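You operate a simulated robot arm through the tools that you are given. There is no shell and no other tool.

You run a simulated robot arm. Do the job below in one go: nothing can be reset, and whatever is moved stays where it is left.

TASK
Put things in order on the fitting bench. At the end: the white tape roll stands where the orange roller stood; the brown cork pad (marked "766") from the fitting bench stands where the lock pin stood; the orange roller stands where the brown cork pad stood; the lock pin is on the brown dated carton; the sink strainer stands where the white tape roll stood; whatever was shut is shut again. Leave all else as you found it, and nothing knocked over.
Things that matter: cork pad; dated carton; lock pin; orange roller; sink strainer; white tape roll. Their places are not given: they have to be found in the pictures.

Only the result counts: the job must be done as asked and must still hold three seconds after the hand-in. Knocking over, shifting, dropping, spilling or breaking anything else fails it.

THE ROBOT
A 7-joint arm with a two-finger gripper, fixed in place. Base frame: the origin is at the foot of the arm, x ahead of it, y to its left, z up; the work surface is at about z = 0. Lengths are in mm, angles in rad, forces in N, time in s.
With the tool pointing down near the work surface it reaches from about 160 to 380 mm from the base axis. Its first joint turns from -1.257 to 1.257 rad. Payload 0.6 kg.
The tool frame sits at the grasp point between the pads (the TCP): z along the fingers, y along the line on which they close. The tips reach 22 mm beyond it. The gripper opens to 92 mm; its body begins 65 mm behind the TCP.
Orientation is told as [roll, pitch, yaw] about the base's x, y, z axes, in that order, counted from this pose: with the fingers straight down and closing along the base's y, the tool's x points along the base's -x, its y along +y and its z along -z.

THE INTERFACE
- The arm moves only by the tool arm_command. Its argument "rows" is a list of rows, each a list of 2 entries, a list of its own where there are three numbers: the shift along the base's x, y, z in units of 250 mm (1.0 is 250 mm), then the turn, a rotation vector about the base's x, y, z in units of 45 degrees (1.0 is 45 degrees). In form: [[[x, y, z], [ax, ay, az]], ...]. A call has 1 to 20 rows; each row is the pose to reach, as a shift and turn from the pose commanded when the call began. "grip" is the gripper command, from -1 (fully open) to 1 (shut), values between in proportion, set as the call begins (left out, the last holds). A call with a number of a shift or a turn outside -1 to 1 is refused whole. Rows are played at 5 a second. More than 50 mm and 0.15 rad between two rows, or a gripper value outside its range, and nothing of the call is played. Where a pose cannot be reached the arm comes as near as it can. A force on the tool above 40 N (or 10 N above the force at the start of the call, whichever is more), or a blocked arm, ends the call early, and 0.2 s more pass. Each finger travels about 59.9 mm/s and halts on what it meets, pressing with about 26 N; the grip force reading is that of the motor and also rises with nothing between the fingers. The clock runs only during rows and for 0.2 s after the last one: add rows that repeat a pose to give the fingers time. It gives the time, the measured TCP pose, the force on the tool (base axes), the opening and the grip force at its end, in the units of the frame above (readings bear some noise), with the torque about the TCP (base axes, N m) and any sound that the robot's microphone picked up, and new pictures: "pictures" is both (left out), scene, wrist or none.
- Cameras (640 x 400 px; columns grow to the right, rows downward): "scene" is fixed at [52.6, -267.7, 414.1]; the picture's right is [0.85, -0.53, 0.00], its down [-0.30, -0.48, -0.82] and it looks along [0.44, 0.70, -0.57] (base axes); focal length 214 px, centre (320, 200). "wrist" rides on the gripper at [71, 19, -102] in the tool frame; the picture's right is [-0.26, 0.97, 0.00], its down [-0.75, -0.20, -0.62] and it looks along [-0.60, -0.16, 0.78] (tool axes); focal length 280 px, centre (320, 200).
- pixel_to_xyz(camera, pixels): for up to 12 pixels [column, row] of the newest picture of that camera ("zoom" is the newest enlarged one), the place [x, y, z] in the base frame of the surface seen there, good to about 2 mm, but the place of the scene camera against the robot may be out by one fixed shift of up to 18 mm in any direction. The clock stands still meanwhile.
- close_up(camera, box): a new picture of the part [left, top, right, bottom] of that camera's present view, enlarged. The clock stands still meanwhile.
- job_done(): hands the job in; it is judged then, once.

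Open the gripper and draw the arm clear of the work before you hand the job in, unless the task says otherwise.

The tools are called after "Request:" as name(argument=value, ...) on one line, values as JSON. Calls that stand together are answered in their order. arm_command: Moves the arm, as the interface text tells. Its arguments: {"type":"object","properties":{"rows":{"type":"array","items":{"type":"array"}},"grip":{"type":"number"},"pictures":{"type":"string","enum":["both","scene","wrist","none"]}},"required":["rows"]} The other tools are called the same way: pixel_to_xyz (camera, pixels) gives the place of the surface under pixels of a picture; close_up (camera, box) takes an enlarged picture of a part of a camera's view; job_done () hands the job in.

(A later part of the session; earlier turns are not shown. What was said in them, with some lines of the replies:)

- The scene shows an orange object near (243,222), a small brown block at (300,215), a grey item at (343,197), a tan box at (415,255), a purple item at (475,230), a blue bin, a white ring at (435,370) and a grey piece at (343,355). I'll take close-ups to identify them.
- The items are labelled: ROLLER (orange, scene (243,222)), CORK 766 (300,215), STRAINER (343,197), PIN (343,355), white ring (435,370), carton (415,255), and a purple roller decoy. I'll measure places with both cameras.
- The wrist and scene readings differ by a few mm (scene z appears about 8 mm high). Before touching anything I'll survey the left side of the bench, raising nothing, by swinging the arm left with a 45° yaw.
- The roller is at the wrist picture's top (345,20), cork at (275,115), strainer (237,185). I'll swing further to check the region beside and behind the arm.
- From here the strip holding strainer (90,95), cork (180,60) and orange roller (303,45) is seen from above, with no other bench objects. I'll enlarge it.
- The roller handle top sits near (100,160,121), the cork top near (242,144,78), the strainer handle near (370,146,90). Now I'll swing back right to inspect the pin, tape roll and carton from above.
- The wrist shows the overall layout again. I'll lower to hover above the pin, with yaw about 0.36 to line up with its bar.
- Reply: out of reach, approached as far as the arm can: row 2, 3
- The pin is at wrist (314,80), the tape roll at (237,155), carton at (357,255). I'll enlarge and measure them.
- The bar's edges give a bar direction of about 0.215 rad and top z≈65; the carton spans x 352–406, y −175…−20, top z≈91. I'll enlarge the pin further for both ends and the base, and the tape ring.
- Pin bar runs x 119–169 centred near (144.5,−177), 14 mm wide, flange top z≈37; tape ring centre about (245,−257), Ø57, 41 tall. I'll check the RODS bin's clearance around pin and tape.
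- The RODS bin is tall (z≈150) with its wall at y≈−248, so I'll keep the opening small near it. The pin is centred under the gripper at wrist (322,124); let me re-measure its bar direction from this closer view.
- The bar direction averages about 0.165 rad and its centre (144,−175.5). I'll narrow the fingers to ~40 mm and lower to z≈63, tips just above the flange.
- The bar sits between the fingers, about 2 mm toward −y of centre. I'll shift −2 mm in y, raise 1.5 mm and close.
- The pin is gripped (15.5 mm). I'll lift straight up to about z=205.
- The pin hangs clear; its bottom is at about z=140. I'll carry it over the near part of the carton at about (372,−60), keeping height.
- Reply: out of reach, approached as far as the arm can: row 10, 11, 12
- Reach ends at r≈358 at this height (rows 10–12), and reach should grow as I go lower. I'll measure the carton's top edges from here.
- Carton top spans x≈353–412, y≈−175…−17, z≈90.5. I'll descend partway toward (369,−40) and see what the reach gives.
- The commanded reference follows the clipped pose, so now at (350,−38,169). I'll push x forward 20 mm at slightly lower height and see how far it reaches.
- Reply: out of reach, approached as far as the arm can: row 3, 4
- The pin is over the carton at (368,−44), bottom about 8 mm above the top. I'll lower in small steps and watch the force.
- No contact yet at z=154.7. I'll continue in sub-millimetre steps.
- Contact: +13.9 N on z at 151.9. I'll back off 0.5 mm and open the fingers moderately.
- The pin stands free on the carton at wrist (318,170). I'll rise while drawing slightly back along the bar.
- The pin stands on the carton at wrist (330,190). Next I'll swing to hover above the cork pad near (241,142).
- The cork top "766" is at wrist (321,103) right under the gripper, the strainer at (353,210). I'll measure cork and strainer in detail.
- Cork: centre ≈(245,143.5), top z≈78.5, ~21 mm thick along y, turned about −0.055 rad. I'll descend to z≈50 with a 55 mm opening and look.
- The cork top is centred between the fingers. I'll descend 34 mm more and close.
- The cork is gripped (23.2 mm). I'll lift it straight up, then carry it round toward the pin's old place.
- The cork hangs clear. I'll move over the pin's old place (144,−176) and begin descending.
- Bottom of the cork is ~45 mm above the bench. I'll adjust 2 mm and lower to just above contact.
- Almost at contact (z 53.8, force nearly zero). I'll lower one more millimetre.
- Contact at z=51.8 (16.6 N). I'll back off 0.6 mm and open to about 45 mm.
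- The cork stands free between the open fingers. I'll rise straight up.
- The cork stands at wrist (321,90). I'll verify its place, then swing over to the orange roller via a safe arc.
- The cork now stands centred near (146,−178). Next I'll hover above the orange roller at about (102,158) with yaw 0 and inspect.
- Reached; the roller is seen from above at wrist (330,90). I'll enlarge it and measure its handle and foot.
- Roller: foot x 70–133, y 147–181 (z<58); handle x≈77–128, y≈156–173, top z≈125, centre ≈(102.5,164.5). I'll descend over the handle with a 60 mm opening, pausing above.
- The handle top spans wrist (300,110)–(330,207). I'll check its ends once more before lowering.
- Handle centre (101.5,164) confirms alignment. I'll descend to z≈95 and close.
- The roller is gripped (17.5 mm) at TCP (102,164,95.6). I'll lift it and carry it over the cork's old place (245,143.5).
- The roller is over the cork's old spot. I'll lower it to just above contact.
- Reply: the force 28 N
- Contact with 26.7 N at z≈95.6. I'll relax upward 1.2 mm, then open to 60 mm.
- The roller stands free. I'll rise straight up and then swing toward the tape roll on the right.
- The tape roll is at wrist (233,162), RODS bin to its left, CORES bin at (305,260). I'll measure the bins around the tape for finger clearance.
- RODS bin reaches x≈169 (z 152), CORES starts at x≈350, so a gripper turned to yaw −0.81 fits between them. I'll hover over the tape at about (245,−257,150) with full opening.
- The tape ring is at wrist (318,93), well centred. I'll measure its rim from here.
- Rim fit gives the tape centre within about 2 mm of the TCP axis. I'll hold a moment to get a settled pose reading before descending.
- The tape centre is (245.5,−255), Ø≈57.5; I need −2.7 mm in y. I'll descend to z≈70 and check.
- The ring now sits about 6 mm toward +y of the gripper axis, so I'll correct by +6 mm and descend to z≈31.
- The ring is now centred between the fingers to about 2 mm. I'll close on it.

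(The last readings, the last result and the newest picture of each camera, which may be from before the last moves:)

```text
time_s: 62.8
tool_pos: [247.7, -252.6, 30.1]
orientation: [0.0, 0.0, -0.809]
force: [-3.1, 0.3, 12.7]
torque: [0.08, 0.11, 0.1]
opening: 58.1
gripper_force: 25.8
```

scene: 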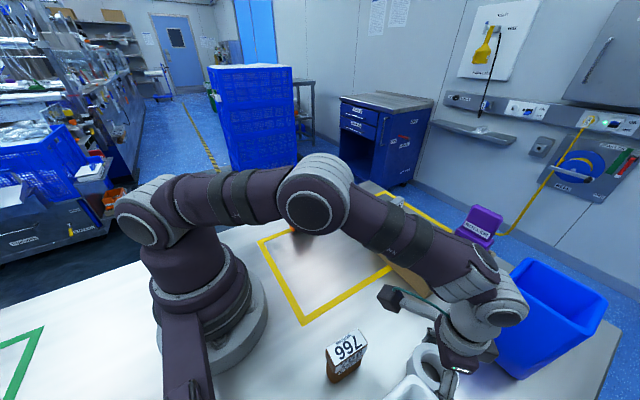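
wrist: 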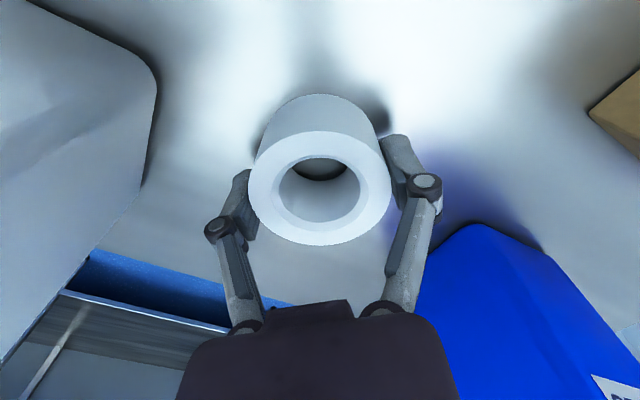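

The tape is gripped (58 mm). I'll lift it straight up 120 mm, then draw it inward.

Request:
arm_command(rows=[[[0, 0, 0.02], [0, 0, 0]], [[0, 0, 0.07], [0, 0, 0]], [[0, 0, 0.15], [0, 0, 0]], [[0, 0, 0.24], [0, 0, 0]], [[0, 0, 0.34], [0, 0, 0]], [[0, 0, 0.44], [0, 0, 0]], [[0, 0.04, 0.54], [0, 0, 0]], [[-0.02, 0.12, 0.62], [0, 0, 0]], [[-0.05, 0.24, 0.68], [0, 0, 0.1]], [[-0.08, 0.38, 0.68], [0, 0, 0.22]], [[-0.1, 0.52, 0.68], [0, 0, 0.34]], [[-0.1, 0.66, 0.68], [0, 0, 0.46]], [[-0.1, 0.8, 0.68], [0, 0, 0.58]], [[-0.1, 0.94, 0.68], [0, 0, 0.7]]])

```text
time_s: 65.8
tool_pos: [222.9, -18.1, 198.7]
orientation: [0.001, 0.0, -0.259]
force: [0.4, 0.0, -0.9]
torque: [0.01, -0.01, 0.03]
opening: 58.1
gripper_force: 26.5
```

scene: 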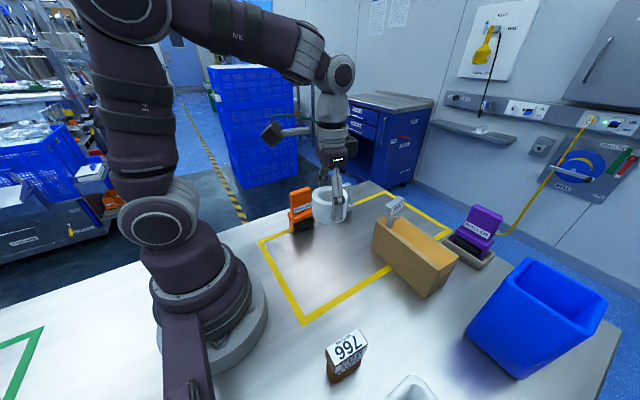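
wrist: 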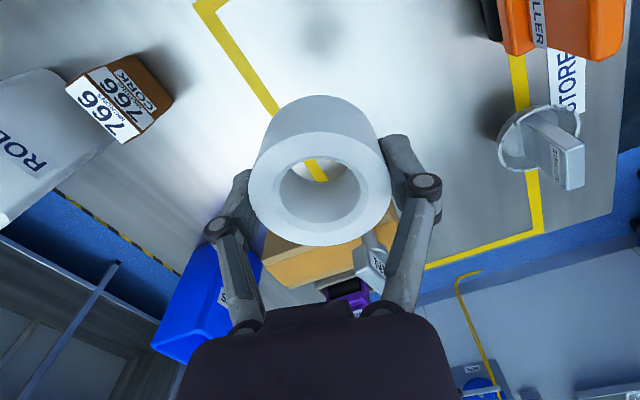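

The tape hangs level in the gripper. I'll carry it round the arm to above the roller's old place (102,164).

Request:
arm_command(rows=[[[-0.01, 0.12, 0], [0, 0, 0.06]], [[-0.03, 0.23, 0], [0, 0, 0.12]], [[-0.06, 0.32, 0], [0, 0, 0.18]], [[-0.1, 0.41, 0], [0, 0, 0.24]], [[-0.16, 0.49, 0], [0, 0, 0.3]], [[-0.22, 0.56, 0], [0, 0, 0.36]], [[-0.29, 0.62, 0], [0, 0, 0.42]], [[-0.36, 0.67, 0], [0, 0, 0.48]], [[-0.43, 0.71, 0], [0, 0, 0.54]], [[-0.484, 0.728, 0], [0, 0, 0.585]], [[-0.484, 0.728, 0], [0, 0, 0.585]], [[-0.484, 0.728, 0], [0, 0, 0.585]]])

```text
time_s: 68.4
tool_pos: [102.8, 163.5, 201.3]
orientation: [0.0, -0.001, 0.199]
force: [-0.4, -0.4, -1.4]
torque: [0.01, -0.01, -0.01]
opening: 58.5
gripper_force: 25.9
```

scene: 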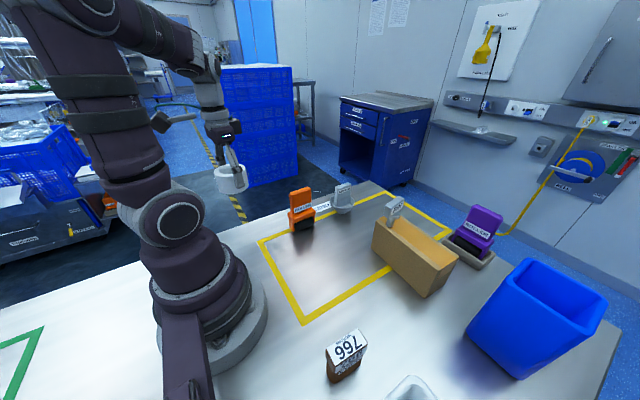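
wrist: 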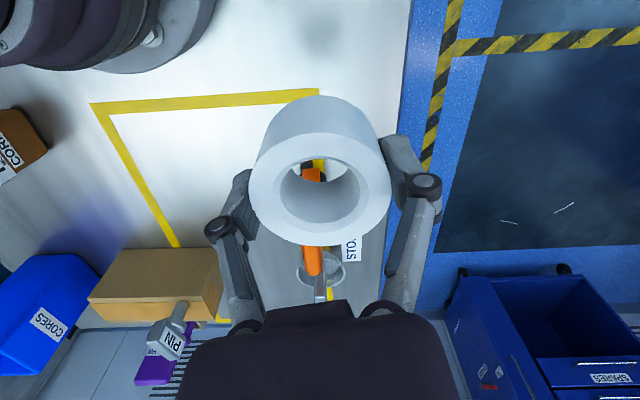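

The tape is over the roller's old place. I'll lower it to just above the bench.

Request:
arm_command(rows=[[[-0.003, 0.002, -0.08], [0, 0, 0]], [[-0.003, 0.002, -0.18], [0, 0, 0]], [[-0.003, 0.002, -0.28], [0, 0, 0]], [[-0.003, 0.002, -0.38], [0, 0, 0]], [[-0.003, 0.002, -0.48], [0, 0, 0]], [[-0.003, 0.002, -0.57], [0, 0, 0]], [[-0.003, 0.002, -0.64], [0, 0, 0]], [[-0.003, 0.002, -0.66], [0, 0, 0]], [[-0.003, 0.002, -0.66], [0, 0, 0]]])

```text
time_s: 70.4
tool_pos: [100.9, 163.5, 34.6]
orientation: [0.0, -0.001, 0.198]
force: [-0.2, -0.6, -0.1]
torque: [-0.03, -0.03, -0.03]
opening: 58.2
gripper_force: 26.0
```

scene: 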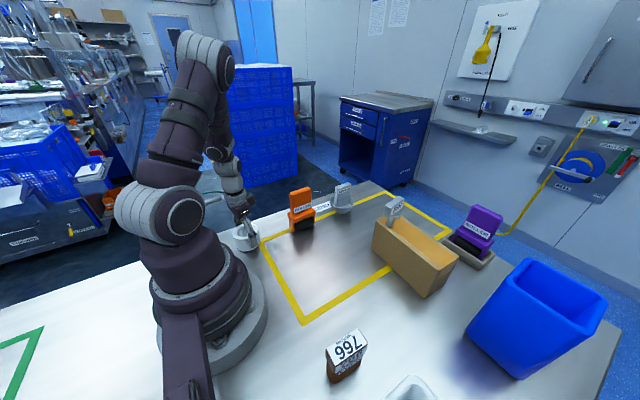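
wrist: 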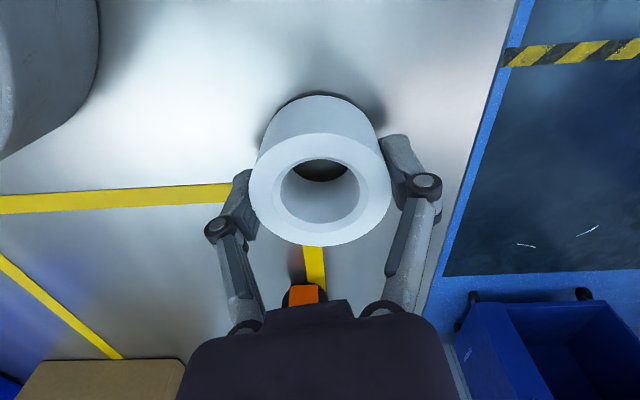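

Just above the bench (z 34.6, no contact). I'll lower in small steps until contact.

Request:
arm_command(rows=[[[0, 0, -0.005], [0, 0, 0]], [[0, 0, -0.01], [0, 0, 0]], [[0, 0, -0.01], [0, 0, 0]]], pictures="none")

Request:
arm_command(rows=[[[0, 0, -0.003], [0, 0, 0]], [[0, 0, -0.005], [0, 0, 0]], [[0, 0, -0.005], [0, 0, 0]]], pictures="none")

```text
time_s: 71.2
tool_pos: [100.5, 163.5, 33.8]
orientation: [0.001, 0.0, 0.198]
force: [0.3, 0.3, -0.1]
torque: [-0.01, 0.01, 0.02]
opening: 58.1
gripper_force: 26.3
```

```text
time_s: 72.0
tool_pos: [100.6, 164.9, 31.9]
orientation: [0.0, -0.002, 0.2]
force: [-0.5, 0.5, 15.4]
torque: [0.08, -0.21, 0.09]
opening: 58.1
gripper_force: 26.5
```

Contact at z≈32 (15 N). I'll back off 0.5 mm and open fully.

Request:
arm_command(rows=[[[0, 0, 0.002], [0, 0, 0]], [[0, 0, 0.002], [0, 0, 0]]], pictures="none")

Request:
arm_command(rows=[[[0, 0, 0], [0, 0, 0]], [[0, 0, 0], [0, 0, 0]], [[0, 0, 0], [0, 0, 0]]], grip=-1)

```text
time_s: 72.6
tool_pos: [101.2, 163.9, 32.6]
orientation: [-0.002, 0.0, 0.198]
force: [0.4, -0.3, -0.7]
torque: [-0.01, 0.03, -0.01]
opening: 58.3
gripper_force: 26.1
```

```text
time_s: 73.4
tool_pos: [99.8, 165.1, 31.5]
orientation: [-0.001, -0.001, 0.2]
force: [0.4, -0.4, -0.2]
torque: [0.01, -0.01, -0.03]
opening: 92.1
gripper_force: 0.1
```

scene: 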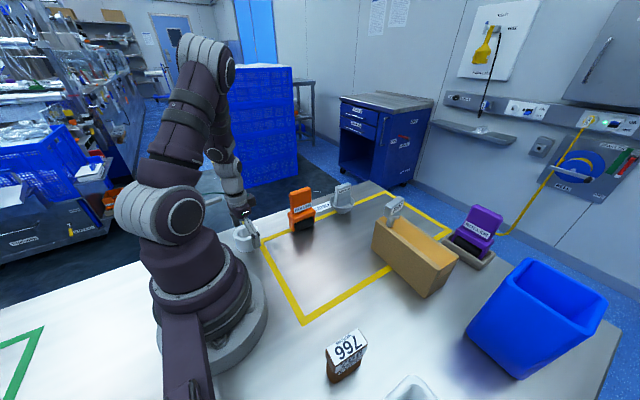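
wrist: 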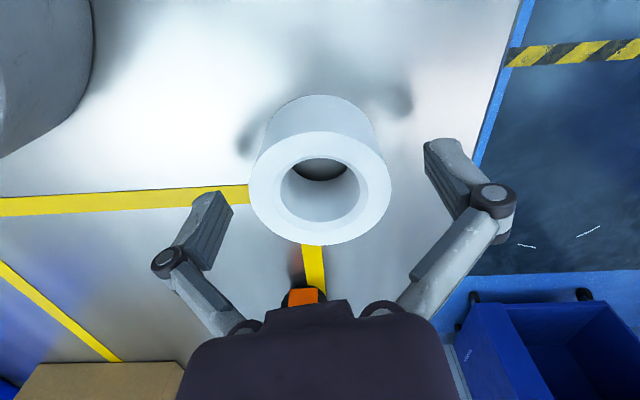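

The tape ring stands free at the roller's old spot. I'll rise straight up, then check it from above.

Request:
arm_command(rows=[[[0, 0, 0.04], [0, 0, 0]], [[0, 0, 0.12], [0, 0, 0]], [[0, 0, 0.22], [0, 0, 0]], [[0, 0, 0.32], [0, 0, 0]], [[0, 0, 0.42], [0, 0, 0]], [[0, 0, 0.52], [0, 0, 0]], [[0, 0, 0.62], [0, 0, 0]], [[0, 0, 0.68], [0, 0, 0]], [[0, 0, 0.68], [0, 0, 0]]])

Request:
close_up(camera="wrist", box=[220, 0, 420, 200])

```text
time_s: 75.4
tool_pos: [100.5, 166.8, 200.3]
orientation: [0.001, -0.001, 0.199]
force: [-0.5, 0.1, -0.2]
torque: [0.02, 0.02, 0.0]
opening: 91.9
gripper_force: 0.0
```

scene: 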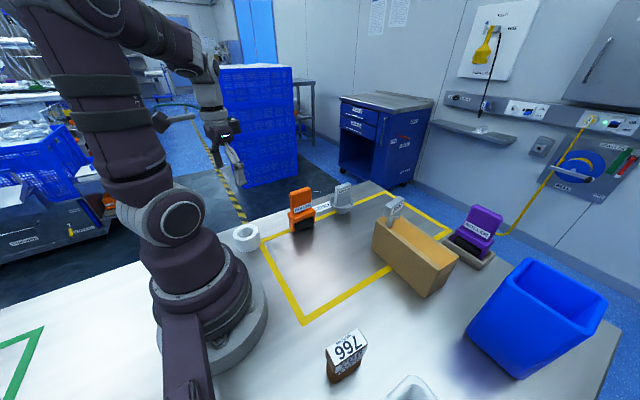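
wrist: 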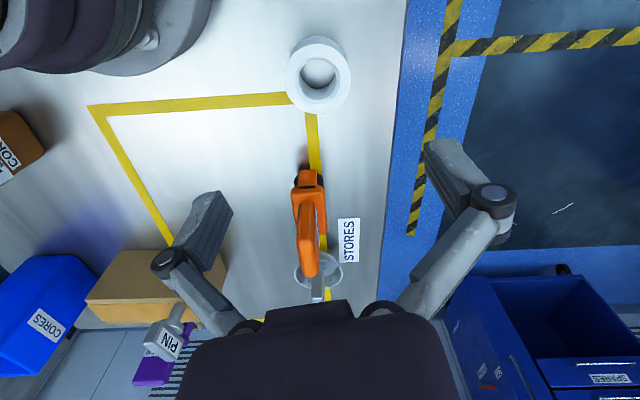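

```text
2.00 times, centred on (320, 100) of wrist
```

zoom: 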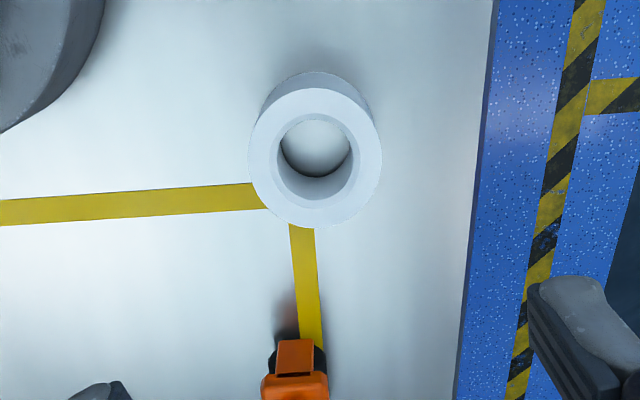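

I'll measure the tape's placed position and the roller's.

Request:
pixel_to_xyz(camera="zoom", pixels=[[252, 155], [378, 150], [315, 92], [314, 224], [270, 110], [360, 110], [270, 205], [358, 205]])

Request:
pixel_to_xyz(camera="wrist", pixels=[[293, 195], [324, 190], [300, 235], [308, 270], [315, 240], [305, 205], [318, 285], [345, 270], [297, 270]])

```text
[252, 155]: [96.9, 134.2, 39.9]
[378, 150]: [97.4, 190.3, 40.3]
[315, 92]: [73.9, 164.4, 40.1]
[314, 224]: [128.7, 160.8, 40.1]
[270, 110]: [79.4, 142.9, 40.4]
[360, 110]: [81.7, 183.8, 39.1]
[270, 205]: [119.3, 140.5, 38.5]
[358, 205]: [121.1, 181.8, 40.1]
```

```text
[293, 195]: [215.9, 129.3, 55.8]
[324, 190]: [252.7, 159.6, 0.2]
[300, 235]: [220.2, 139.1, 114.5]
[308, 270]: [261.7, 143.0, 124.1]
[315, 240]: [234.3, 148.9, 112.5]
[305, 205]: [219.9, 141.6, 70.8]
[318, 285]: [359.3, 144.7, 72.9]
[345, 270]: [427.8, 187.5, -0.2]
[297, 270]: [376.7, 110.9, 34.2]
```

Tape centre is (101,162) — right where the roller stood. Now I'll fly at z≈200 over the roller toward the strainer for a close look.

Request:
arm_command(rows=[[[0.06, -0.01, 0], [0, 0, -0.02]], [[0.15, -0.03, 0], [0, 0, -0.05]], [[0.25, -0.05, 0], [0, 0, -0.08]], [[0.35, -0.07, 0], [0, 0, -0.11]], [[0.45, -0.09, 0], [0, 0, -0.14]], [[0.55, -0.11, 0], [0, 0, -0.17]], [[0.65, -0.13, 0], [0, 0, -0.2]], [[0.75, -0.15, 0], [0, 0, -0.24]], [[0.83, -0.16, -0.02], [0, 0, -0.27]], [[0.88, -0.168, -0.04], [0, 0, -0.293]], [[0.88, -0.168, -0.04], [0, 0, -0.293]]], grip=-0.087)

```text
time_s: 77.8
tool_pos: [319.5, 122.1, 192.2]
orientation: [-0.001, -0.001, -0.032]
force: [0.7, -0.3, -1.0]
torque: [-0.03, 0.02, 0.0]
opening: 49.9
gripper_force: 0.1
```

scene: 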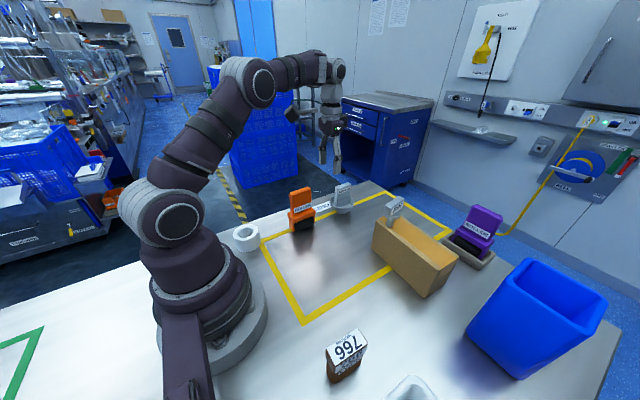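
wrist: 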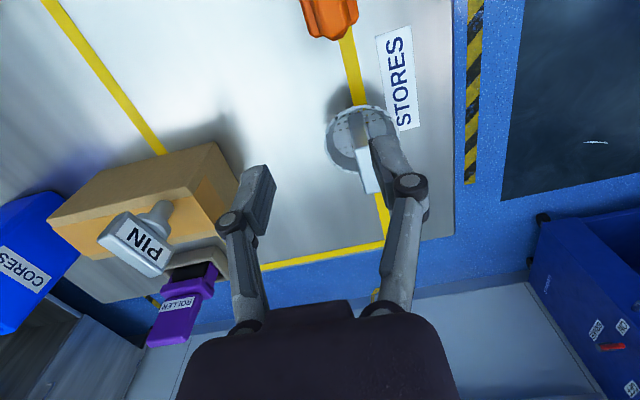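

The strainer is at wrist (360,140), partly hidden by the right finger. I'll shift +22 mm in y to see it clear.

Request:
arm_command(rows=[[[0, 0.045, 0], [0, 0, 0]], [[-0.01, 0.09, -0.02], [0, 0, 0]], [[-0.01, 0.09, -0.02], [0, 0, 0]], [[-0.01, 0.09, -0.02], [0, 0, 0]]], pictures="wrist")

Request:
close_up(camera="wrist", box=[270, 80, 390, 210])

```text
time_s: 78.8
tool_pos: [317.8, 144.2, 187.2]
orientation: [-0.001, 0.0, -0.032]
force: [0.2, -0.4, -0.8]
torque: [0.04, -0.05, -0.02]
opening: 50.1
gripper_force: 0.0
```

wrist: 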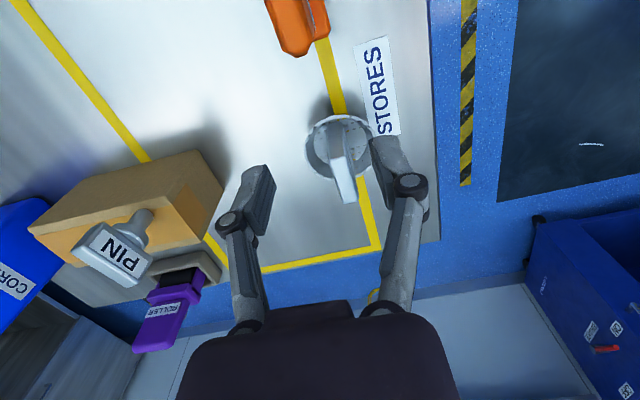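

```text
3.08 times, centred on (330, 145) of wrist
```

zoom: 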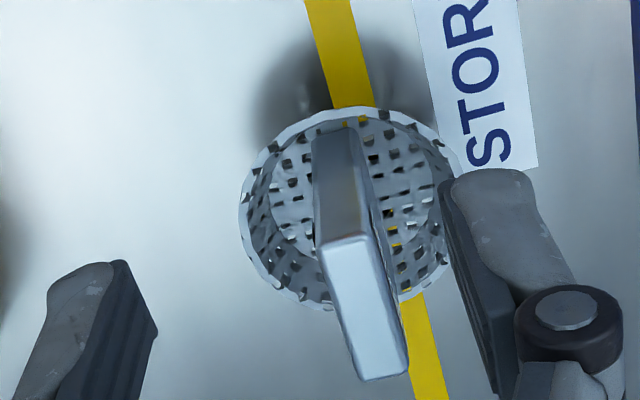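

The strainer is fully visible: handle top at zoom (318–408, 240–380). I'll measure handle and rim points.

Request:
pixel_to_xyz(camera="zoom", pixels=[[322, 252], [362, 244], [404, 362], [364, 373], [345, 250], [384, 365], [335, 310], [382, 300], [362, 310], [340, 190], [320, 150], [350, 150]])

Request:
pixel_to_xyz(camera="zoom", pixels=[[243, 200], [265, 145], [300, 118], [360, 108], [420, 125], [448, 155], [255, 255], [280, 285], [310, 300], [430, 280], [290, 200], [395, 165]])

```text
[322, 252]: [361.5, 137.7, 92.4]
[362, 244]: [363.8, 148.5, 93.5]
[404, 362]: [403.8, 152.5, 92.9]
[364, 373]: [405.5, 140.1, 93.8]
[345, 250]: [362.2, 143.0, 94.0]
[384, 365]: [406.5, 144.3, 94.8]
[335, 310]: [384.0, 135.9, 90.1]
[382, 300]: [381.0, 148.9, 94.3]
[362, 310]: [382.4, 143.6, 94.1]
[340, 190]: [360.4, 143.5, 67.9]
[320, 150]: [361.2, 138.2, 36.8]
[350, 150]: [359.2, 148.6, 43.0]
```

```text
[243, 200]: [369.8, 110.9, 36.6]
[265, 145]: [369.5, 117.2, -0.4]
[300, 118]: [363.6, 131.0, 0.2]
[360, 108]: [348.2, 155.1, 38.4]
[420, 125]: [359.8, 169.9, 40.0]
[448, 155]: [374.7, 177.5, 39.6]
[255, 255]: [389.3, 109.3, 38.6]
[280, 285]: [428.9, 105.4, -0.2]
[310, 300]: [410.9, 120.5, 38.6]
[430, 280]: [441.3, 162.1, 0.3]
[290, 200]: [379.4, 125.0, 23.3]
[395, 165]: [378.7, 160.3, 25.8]
```

Strainer centre ≈(383,143.5), rim Ø70 at z≈39, handle x 361–406, ~12 mm thick, turned ≈+0.04 rad, top z≈94. It lies beyond vertical reach, so I'll align yaw and then tilt the tool 15° outward while approaching above it.

Request:
arm_command(rows=[[[0, 0, 0], [0, 0, 0.05]], [[0, 0, 0], [0, 0, 0.092]], [[0, 0, 0], [0, 0, 0.092]]], pictures="none")

Request:
arm_command(rows=[[[0, 0, 0], [0, -0.1, 0]], [[0, 0, 0], [0, -0.2, 0]], [[0, 0, 0], [0, -0.3, 0]], [[0.02, 0, -0.02], [0, -0.333, 0]], [[0.07, 0, -0.06], [0, -0.333, 0]], [[0.13, 0, -0.11], [0, -0.333, 0]], [[0.19, 0, -0.16], [0, -0.333, 0]], [[0.24, 0, -0.2], [0, -0.333, 0]], [[0.24, 0, -0.2], [0, -0.333, 0]]])

```text
time_s: 79.6
tool_pos: [317.2, 144.0, 187.0]
orientation: [0.001, 0.0, 0.043]
force: [-0.3, 0.1, 0.2]
torque: [-0.04, 0.01, 0.0]
opening: 50.0
gripper_force: 0.1
```

```text
time_s: 81.6
tool_pos: [377.8, 144.8, 137.0]
orientation: [-0.01, -0.262, 0.042]
force: [0.5, -0.3, -0.1]
torque: [-0.01, 0.02, 0.0]
opening: 49.8
gripper_force: 0.1
```

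scene: 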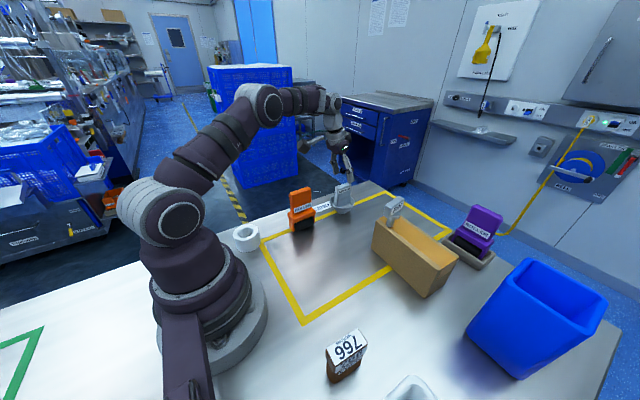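
wrist: 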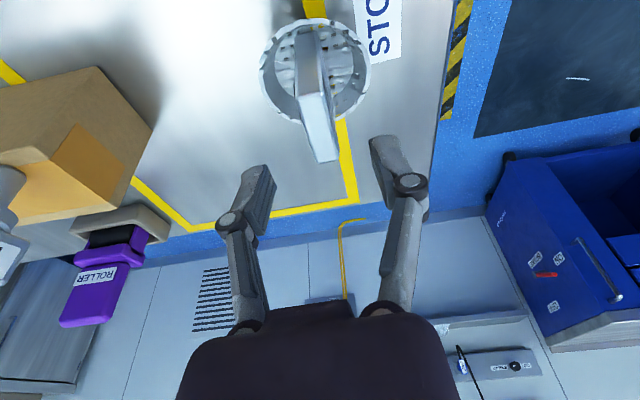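

The tilted pose is reached; the handle top (318,128) lies along the gripper axis. I'll descend to z≈85 with the handle between the fingers.

Request:
arm_command(rows=[[[0.004, 0, -0.06], [0, 0, 0]], [[0.008, -0.001, -0.11], [0, 0, 0]], [[0.01, -0.002, -0.15], [0, 0, 0]], [[0.01, -0.002, -0.15], [0, 0, 0]]])

```text
time_s: 82.6
tool_pos: [381.8, 143.8, 100.6]
orientation: [-0.009, -0.262, 0.042]
force: [-0.6, 0.3, 0.4]
torque: [-0.02, 0.0, 0.0]
opening: 50.0
gripper_force: 0.1
```

scene: 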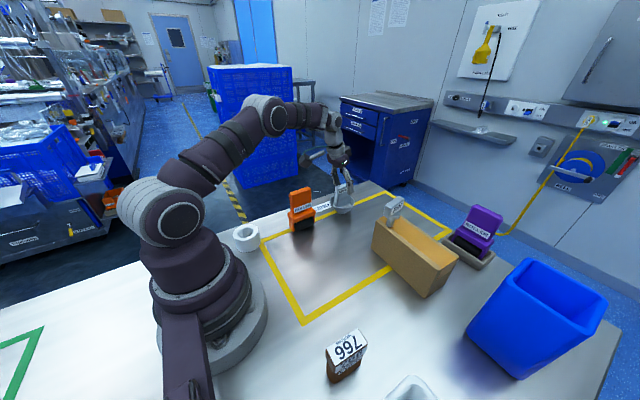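
wrist: 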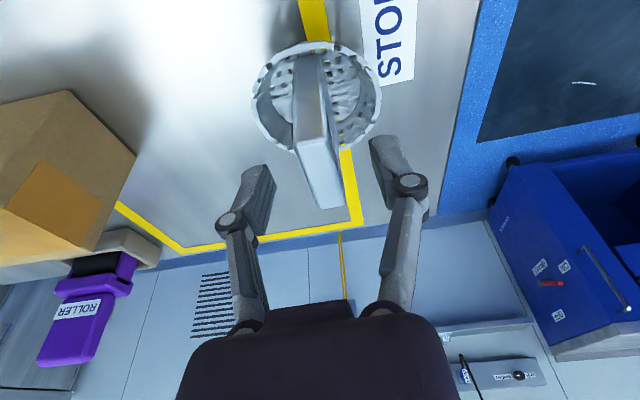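

Handle is centred between the fingers. I'll check the clearance between the camera box and the roller in a scene close-up.

Request:
close_up(camera="scene", box=[270, 130, 380, 240])

```text
3.64 times, centred on (325, 185) of scene
```

zoom: 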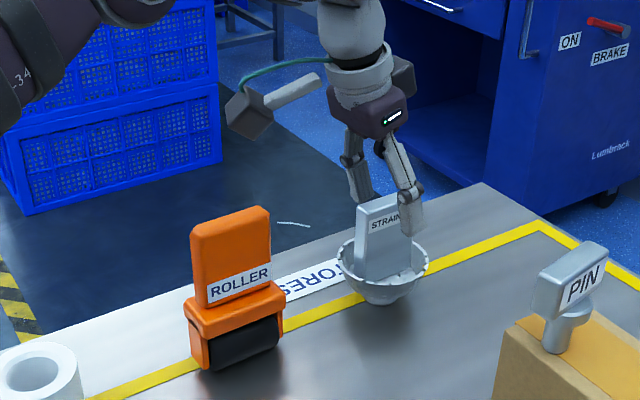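

The camera box is well above the roller. I'll go down the last 15 mm and close.

Request:
arm_command(rows=[[[0, 0, -0.03], [0, 0, 0]], [[0, 0, -0.06], [0, 0, 0]], [[0, 0, -0.06], [0, 0, 0]]], pictures="none")

Request:
arm_command(rows=[[[0, 0, 0], [0, 0, 0]], [[0, 0, 0], [0, 0, 0]], [[0, 0, 0], [0, 0, 0]], [[0, 0, 0], [0, 0, 0]]], grip=1)

```text
time_s: 83.4
tool_pos: [380.4, 144.1, 84.6]
orientation: [-0.012, -0.262, 0.043]
force: [0.2, -0.9, 0.9]
torque: [0.0, -0.03, 0.01]
opening: 50.0
gripper_force: 0.2
```

```text
time_s: 84.4
tool_pos: [381.6, 143.6, 84.9]
orientation: [-0.01, -0.262, 0.043]
force: [0.2, -0.5, 0.1]
torque: [0.03, 0.0, -0.01]
opening: 14.9
gripper_force: 25.9
```

scene: 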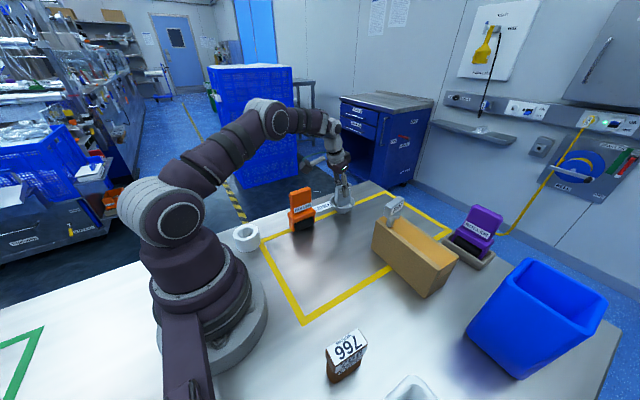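
wrist: 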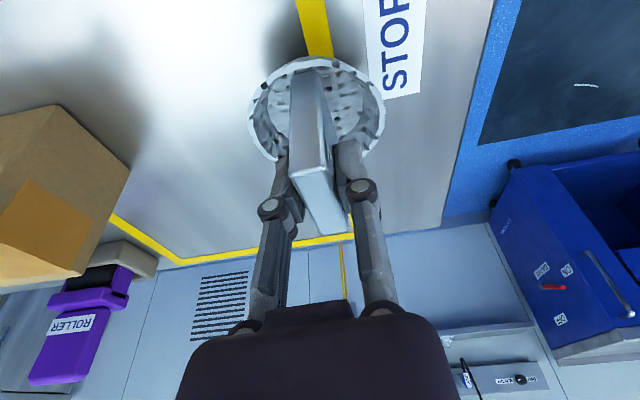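

The strainer handle is gripped (14.9 mm). I'll lift 25 mm, then draw it inward and to the right, clear of roller and carton, starting to turn the yaw.

Request:
arm_command(rows=[[[0, 0, 0.02], [0, 0, 0]], [[0, 0, 0.06], [0, 0, 0]], [[0, 0, 0.11], [0, 0, 0]], [[-0.05, -0.06, 0.16], [0, 0, 0]], [[-0.12, -0.14, 0.2], [0, 0, 0]], [[-0.19, -0.24, 0.24], [0, 0, -0.08]], [[-0.25, -0.34, 0.28], [0, 0, -0.16]], [[-0.31, -0.45, 0.32], [0, 0, -0.24]], [[-0.37, -0.56, 0.36], [0, 0, -0.32]], [[-0.43, -0.67, 0.4], [0, 0, -0.4]], [[-0.48, -0.78, 0.42], [0, 0, -0.48]], [[-0.52, -0.88, 0.42], [0, 0, -0.56]], [[-0.52, -0.88, 0.42], [0, 0, -0.56]]])

```text
time_s: 87.2
tool_pos: [252.7, -75.7, 188.6]
orientation: [-0.009, -0.263, -0.397]
force: [0.1, 0.4, -0.2]
torque: [0.01, -0.01, 0.02]
opening: 15.3
gripper_force: 25.9
```

scene: 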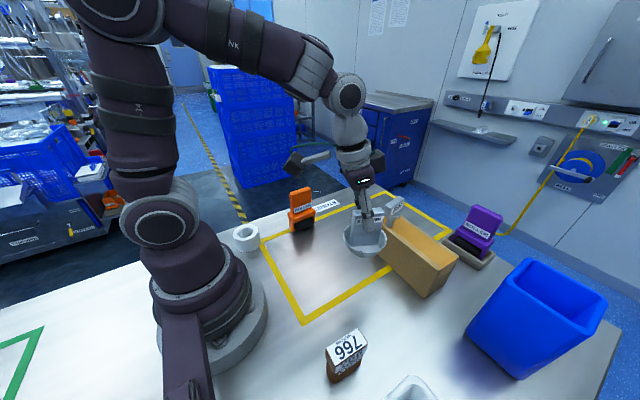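
wrist: 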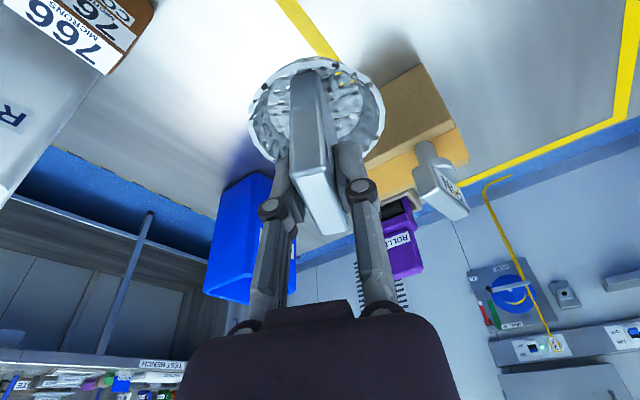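

The strainer hangs upright and clear. I'll carry it to above the tape's old place (246,−255), turning to yaw −0.81.

Request:
arm_command(rows=[[[-0.003, -0.07, 0], [0, 0, -0.05]], [[-0.006, -0.15, 0], [0, 0, -0.11]], [[-0.01, -0.24, 0], [0, 0, -0.18]], [[-0.014, -0.33, 0], [0, 0, -0.25]], [[-0.018, -0.42, 0], [0, 0, -0.32]], [[-0.022, -0.51, -0.02], [0, 0, -0.39]], [[-0.026, -0.59, -0.05], [0, 0, -0.46]], [[-0.029, -0.66, -0.09], [0, 0, -0.526]], [[-0.031, -0.712, -0.13], [0, 0, -0.526]], [[-0.031, -0.712, -0.154], [0, 0, -0.526]], [[-0.031, -0.712, -0.154], [0, 0, -0.526]], [[-0.031, -0.712, -0.154], [0, 0, -0.526]]])

```text
time_s: 89.8
tool_pos: [241.0, -251.7, 151.1]
orientation: [-0.012, -0.261, -0.81]
force: [0.4, 0.3, -1.0]
torque: [-0.01, 0.0, 0.02]
opening: 15.2
gripper_force: 26.1
```

scene: 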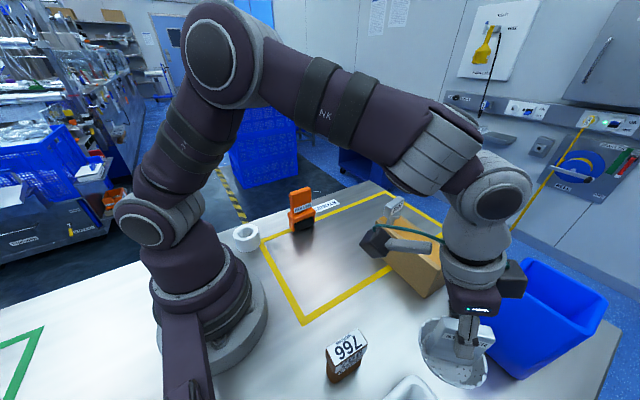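
wrist: 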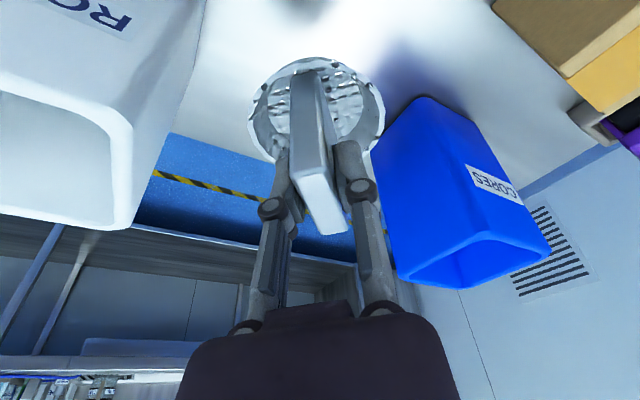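

Measured (241,−252,151). I'll correct (+4,−2) mm and lower to about z=100.

Request:
arm_command(rows=[[[0.008, -0.005, -0.03], [0, 0, 0]], [[0.016, -0.01, -0.08], [0, 0, 0]], [[0.016, -0.01, -0.14], [0, 0, 0]], [[0.016, -0.01, -0.2], [0, 0, 0]], [[0.016, -0.01, -0.2], [0, 0, 0]], [[0.016, -0.01, -0.2], [0, 0, 0]]])

```text
time_s: 91.2
tool_pos: [245.5, -253.3, 100.8]
orientation: [-0.01, -0.262, -0.812]
force: [0.1, -0.5, -1.2]
torque: [0.05, 0.01, -0.01]
opening: 15.3
gripper_force: 26.1
```

scene: 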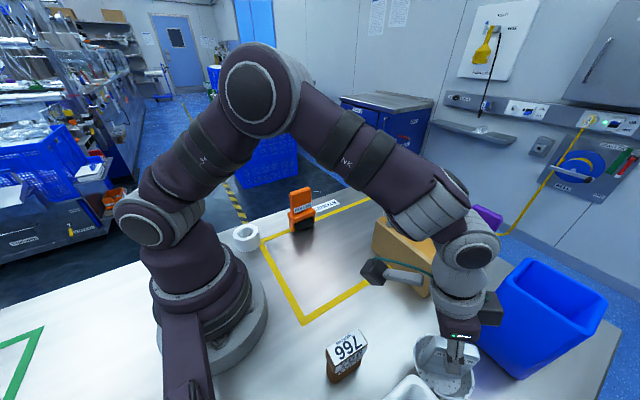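
wrist: 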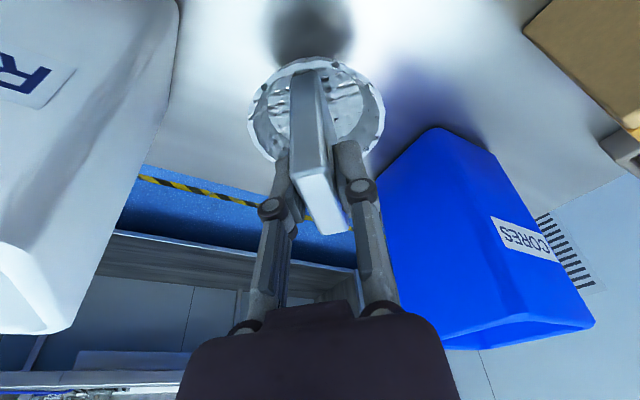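

Positioned at (245.5,−253.3). I'll lower 13 mm, then creep to contact.

Request:
arm_command(rows=[[[0, -0.002, -0.02], [0, 0, 0]], [[0, -0.002, -0.04], [0, 0, 0]], [[0, -0.002, -0.053], [0, 0, 0]], [[0, -0.002, -0.053], [0, 0, 0]]], pictures="none")

Request:
arm_command(rows=[[[0, 0, -0.003], [0, 0, 0]], [[0, 0, -0.006], [0, 0, 0]], [[0, 0, -0.006], [0, 0, 0]]], pictures="none")

```text
time_s: 92.2
tool_pos: [246.8, -255.8, 87.4]
orientation: [-0.01, -0.262, -0.81]
force: [-0.3, -0.3, -0.5]
torque: [0.01, 0.01, 0.02]
opening: 15.4
gripper_force: 26.0
```

```text
time_s: 93.0
tool_pos: [246.5, -256.6, 85.9]
orientation: [-0.011, -0.262, -0.81]
force: [-0.7, 0.0, -1.0]
torque: [0.01, 0.02, -0.01]
opening: 15.1
gripper_force: 26.2
```

Still clear at z≈86, and 2 mm off in x/y; I'll correct that and continue creeping down.

Request:
arm_command(rows=[[[-0.003, 0.004, 0], [0, 0, 0]], [[-0.005, 0.007, -0.002], [0, 0, 0]], [[-0.005, 0.007, -0.004], [0, 0, 0]], [[-0.005, 0.007, -0.004], [0, 0, 0]]], pictures="none")

Request:
arm_command(rows=[[[0, 0, -0.002], [0, 0, 0]], [[0, 0, -0.004], [0, 0, 0]], [[0, 0, -0.004], [0, 0, 0]]])

```text
time_s: 94.0
tool_pos: [246.0, -254.9, 84.8]
orientation: [-0.01, -0.262, -0.809]
force: [0.3, 0.0, -1.7]
torque: [0.03, 0.03, 0.0]
opening: 15.5
gripper_force: 26.5
```

```text
time_s: 94.8
tool_pos: [246.9, -255.0, 85.4]
orientation: [-0.01, -0.262, -0.81]
force: [0.1, 0.1, -0.8]
torque: [0.0, 0.02, -0.01]
opening: 15.3
gripper_force: 25.9
```

scene: 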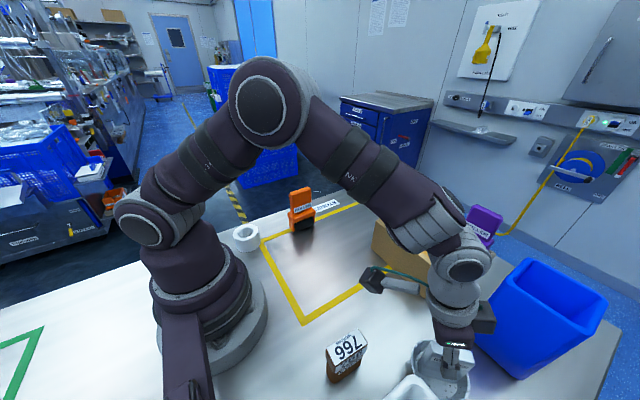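
wrist: 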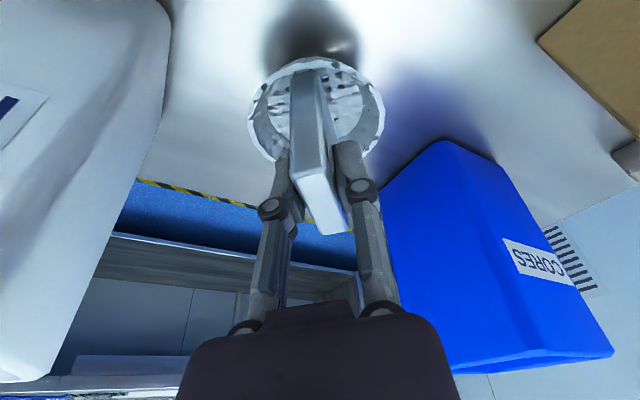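

Not in contact yet; I'll keep creeping down a millimetre at a time.

Request:
arm_command(rows=[[[0, 0, -0.002], [0, 0, 0]], [[0, 0, -0.004], [0, 0, 0]], [[0, 0, -0.004], [0, 0, 0]]], pictures="none")

Request:
arm_command(rows=[[[0, 0, -0.002], [0, 0, 0]], [[0, 0, -0.003], [0, 0, 0]], [[0, 0, -0.003], [0, 0, 0]]], pictures="none")

```text
time_s: 95.6
tool_pos: [246.6, -254.5, 84.2]
orientation: [-0.011, -0.263, -0.809]
force: [-1.3, 2.5, 15.2]
torque: [0.17, 0.13, 0.02]
opening: 15.0
gripper_force: 26.1
```

```text
time_s: 96.4
tool_pos: [245.7, -255.8, 84.1]
orientation: [-0.011, -0.263, -0.81]
force: [5.1, -2.1, 12.3]
torque: [-0.31, -0.42, 0.01]
opening: 15.1
gripper_force: 26.1
```

Contact reached (12–15 N). I'll back off about 1.2 mm and open to 50 mm.

Request:
arm_command(rows=[[[0, 0, 0.003], [0, 0, 0]], [[0, 0, 0.005], [0, 0, 0]], [[0, 0, 0.005], [0, 0, 0]]], pictures="none")

Request:
arm_command(rows=[[[0, 0, 0], [0, 0, 0]], [[0, 0, 0], [0, 0, 0]], [[0, 0, 0], [0, 0, 0]]], grip=-0.05)

```text
time_s: 97.2
tool_pos: [244.8, -256.1, 83.9]
orientation: [-0.009, -0.261, -0.812]
force: [-0.7, -0.6, -1.1]
torque: [-0.01, 0.03, -0.04]
opening: 15.2
gripper_force: 26.2
```

```text
time_s: 98.0
tool_pos: [246.5, -254.2, 83.7]
orientation: [-0.009, -0.262, -0.809]
force: [0.1, -0.3, 0.3]
torque: [0.01, 0.02, 0.01]
opening: 48.2
gripper_force: 0.1
```

scene: 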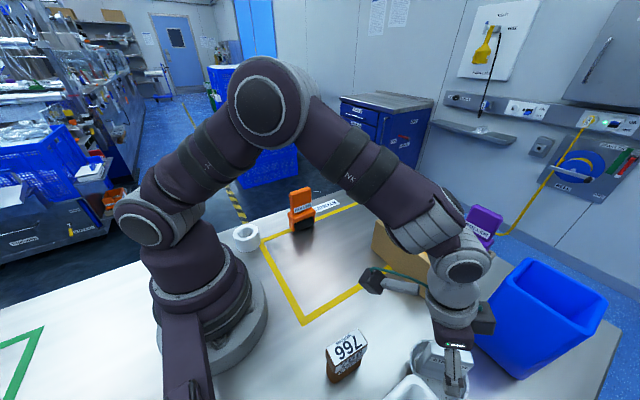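
wrist: 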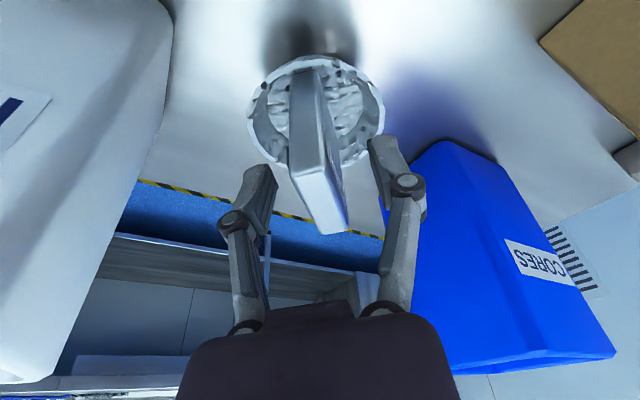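

The strainer stands free. I'll rise vertically until clear, then draw inward and untilt.

Request:
arm_command(rows=[[[0, 0, 0.04], [0, 0, 0]], [[0, 0, 0.1], [0, 0, 0]], [[0, 0, 0.18], [0, 0, 0]], [[0, 0, 0.28], [0, 0, 0]], [[-0.04, 0.06, 0.36], [0, 0, 0]], [[-0.08, 0.16, 0.42], [0, 0, 0]], [[-0.1, 0.28, 0.44], [0, 0, 0.1]], [[-0.1, 0.4, 0.44], [0, 0, 0.2]], [[-0.1, 0.5, 0.44], [0, 0, 0.3]], [[-0.1, 0.5, 0.44], [0, 0, 0.3]]])

```text
time_s: 100.2
tool_pos: [221.0, -128.3, 192.9]
orientation: [-0.012, -0.263, -0.574]
force: [-0.9, -0.3, 0.4]
torque: [-0.02, 0.03, 0.01]
opening: 48.2
gripper_force: 0.0
```

scene: 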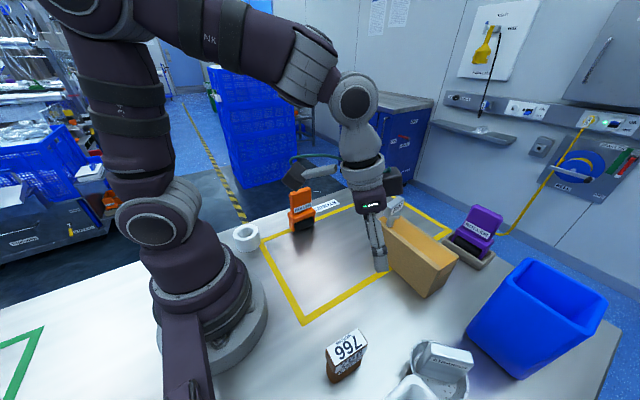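
wrist: 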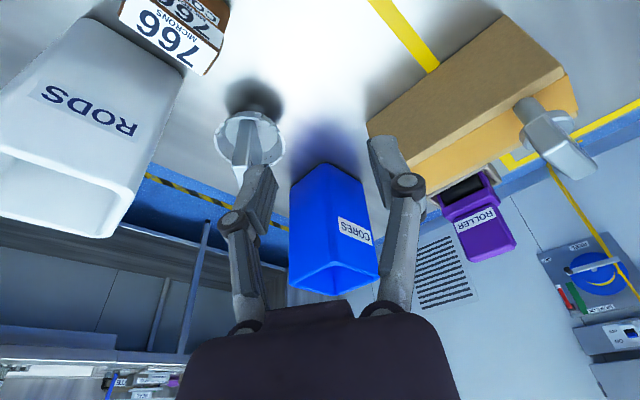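

The strainer stands at wrist (250,140) on the tape's old spot. I'll untilt and return to the start pose for an overall check.

Request:
arm_command(rows=[[[0, 0.06, 0.04], [0.045, 0.07, 0]], [[0, 0.14, 0.1], [0.09, 0.14, 0]], [[0, 0.22, 0.16], [0.135, 0.21, 0]], [[-0.02, 0.28, 0.24], [0.181, 0.28, 0]], [[-0.04, 0.32, 0.32], [0.181, 0.28, 0]], [[-0.06, 0.34, 0.38], [0.181, 0.28, 0]], [[-0.084, 0.353, 0.44], [0.181, 0.28, 0]], [[-0.084, 0.353, 0.44], [0.181, 0.28, 0]]])

Request:
close_up(camera="scene", box=[300, 300, 500, 400])

Request:
close_up(camera="scene", box=[220, 170, 500, 300])

```text
time_s: 102.0
tool_pos: [198.8, -39.8, 303.8]
orientation: [-0.01, 0.0, -0.573]
force: [-0.3, -0.4, 0.5]
torque: [0.01, -0.04, 0.0]
opening: 48.2
gripper_force: 0.0
out of reach, approached as far as the arm can: row 6, 7
```

scene: 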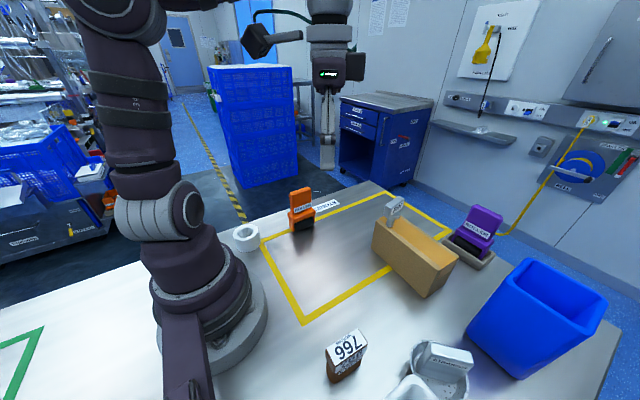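
wrist: 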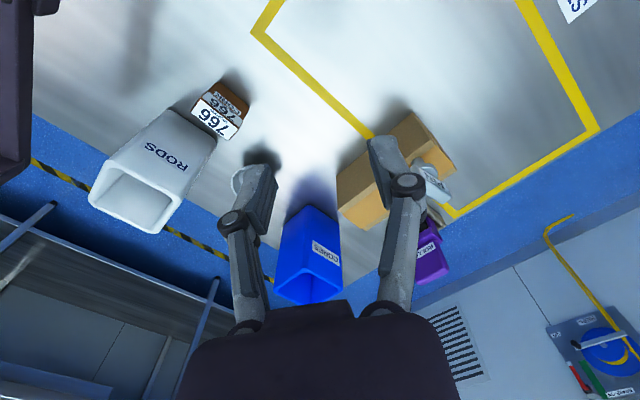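

```text
3.20 times, centred on (400, 350) of scene
```

zoom: 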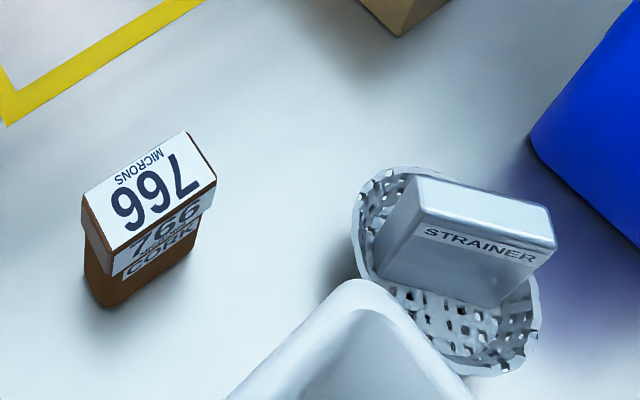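

```text
2.29 times, centred on (360, 235) of scene
```

zoom: 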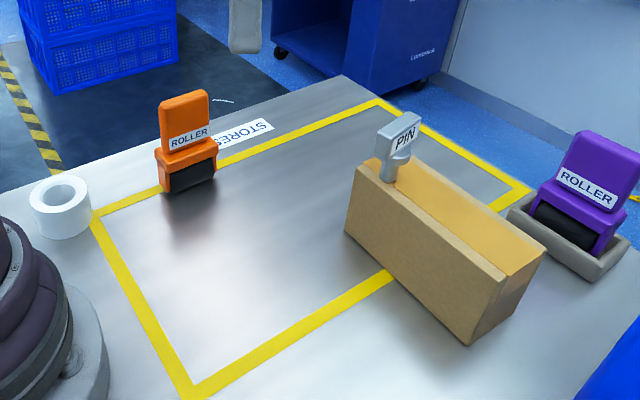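

Everything stands in place: pin on carton, roller at (300,210), tape at (245,237), cork at (345,350), strainer at (440,365). I'll verify strainer and cork positions and compare carton pixels with the start.

Request:
pixel_to_xyz(camera="scene", pixels=[[415, 240], [400, 270], [470, 225], [346, 347], [412, 370], [420, 354], [455, 360], [440, 352], [398, 205], [300, 300]])

Request:
arm_command(rows=[[[0, 0, 0], [0, 0, 0.1]], [[0, 0.03, 0], [0, 0, 0.25]], [[0, 0.03, 0], [0, 0, 0.4]], [[0, 0.03, 0], [0, 0, 0.55]], [[0, 0.03, 0], [0, 0, 0.7]], [[0, 0.03, 0], [0, 0, 0.73]], [[0, 0.03, 0], [0, 0, 0.73]]], grip=-1)

```text
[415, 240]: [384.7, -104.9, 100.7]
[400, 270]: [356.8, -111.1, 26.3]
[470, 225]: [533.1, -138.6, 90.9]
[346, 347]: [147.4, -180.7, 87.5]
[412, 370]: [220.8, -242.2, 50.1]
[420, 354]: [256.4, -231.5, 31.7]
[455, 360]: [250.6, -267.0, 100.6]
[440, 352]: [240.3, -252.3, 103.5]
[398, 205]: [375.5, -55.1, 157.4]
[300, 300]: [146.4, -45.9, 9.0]
```

```text
time_s: 103.6
tool_pos: [199.7, -34.9, 303.7]
orientation: [-0.011, -0.002, -0.002]
force: [0.7, 1.2, -0.8]
torque: [0.01, 0.02, 0.0]
opening: 91.9
gripper_force: 0.0
```

scene: 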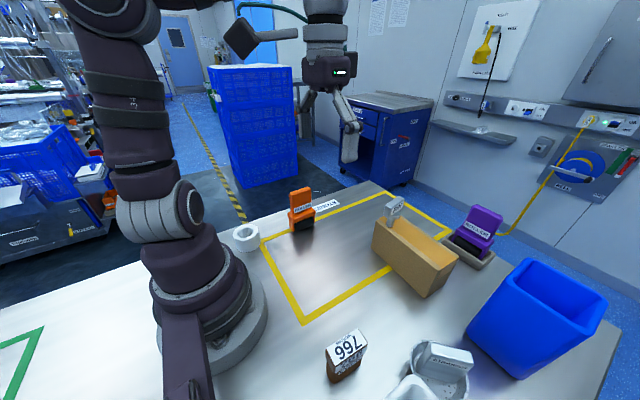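
wrist: 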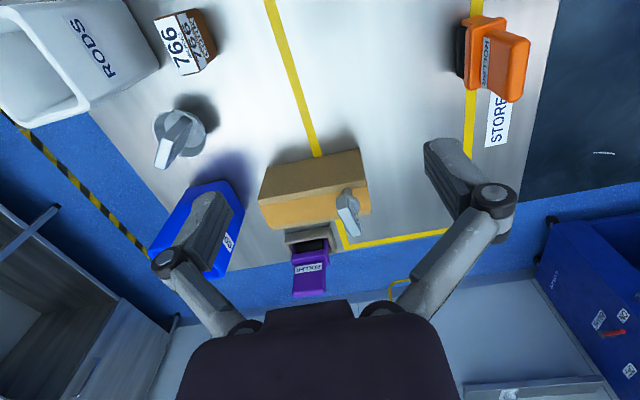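

The start view repeats with everything swapped and the carton, bins and purple roller unmoved. One last check of the strainer's rim and the pin from this wrist view.

Request:
close_up(camera="wrist", box=[130, 80, 230, 180])

Request:
pixel_to_xyz(camera="wrist", pixels=[[154, 127], [205, 130], [175, 112], [185, 155], [190, 112], [201, 145], [345, 195], [350, 215], [315, 165], [315, 200]])

```text
4.00 times, centred on (180, 130) of wrist
```

zoom: 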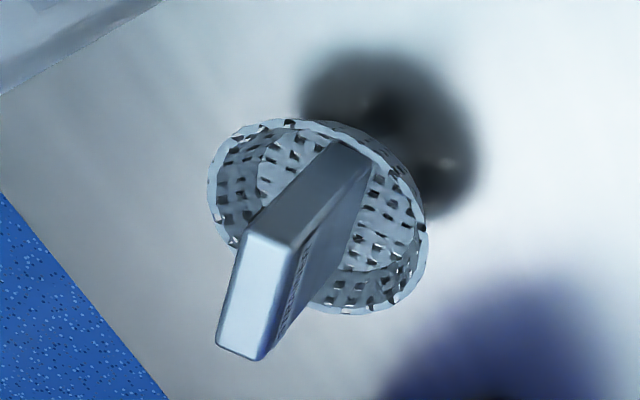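

```text
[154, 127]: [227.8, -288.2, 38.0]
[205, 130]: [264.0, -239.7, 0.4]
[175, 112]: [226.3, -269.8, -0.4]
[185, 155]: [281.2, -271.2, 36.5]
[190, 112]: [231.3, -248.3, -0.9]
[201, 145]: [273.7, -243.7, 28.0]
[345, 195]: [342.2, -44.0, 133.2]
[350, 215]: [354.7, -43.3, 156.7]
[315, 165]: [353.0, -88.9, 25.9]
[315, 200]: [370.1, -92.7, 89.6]
```

All placements check out: strainer centred within ~3 mm of the tape's old spot, pin standing on the carton (top z≈156), carton unmoved. The gripper is open and the arm is clear, so I hand the job in.

Request:
job_done()

```text
The job is handed in.
```

The job is handed in: all five moves are done. Nothing was knocked over, and the carton, bins and purple roller look where they were.

| Item | Now stands | Measured centre (x, y, mm) | Target (x, y, mm) |
|---|---|---|---|
| White tape roll | where the orange roller stood | (101, 162) | (102, 164) |
| Brown cork pad "766" | where the lock pin stood | (146, −178) | (144, −176) |
| Orange roller | where the cork pad stood | (245, 144) | (245, 143.5) |
| Sink strainer | where the tape roll stood | about (247, −256) | (246, −255) |
| Lock pin | upright on top of the brown carton | (367, −44) | anywhere on top |

- **Carton:** I never saw a date on it, but it was the only carton on the bench, so I took it as the dated one.
- **Lock pin:** it stands about 14 mm in from the carton's near edge, because the arm could not reach further at that height.
- **Shut things:** I opened nothing, so nothing needed shutting again.

The gripper is open and the arm is back near its starting pose, clear of the work.
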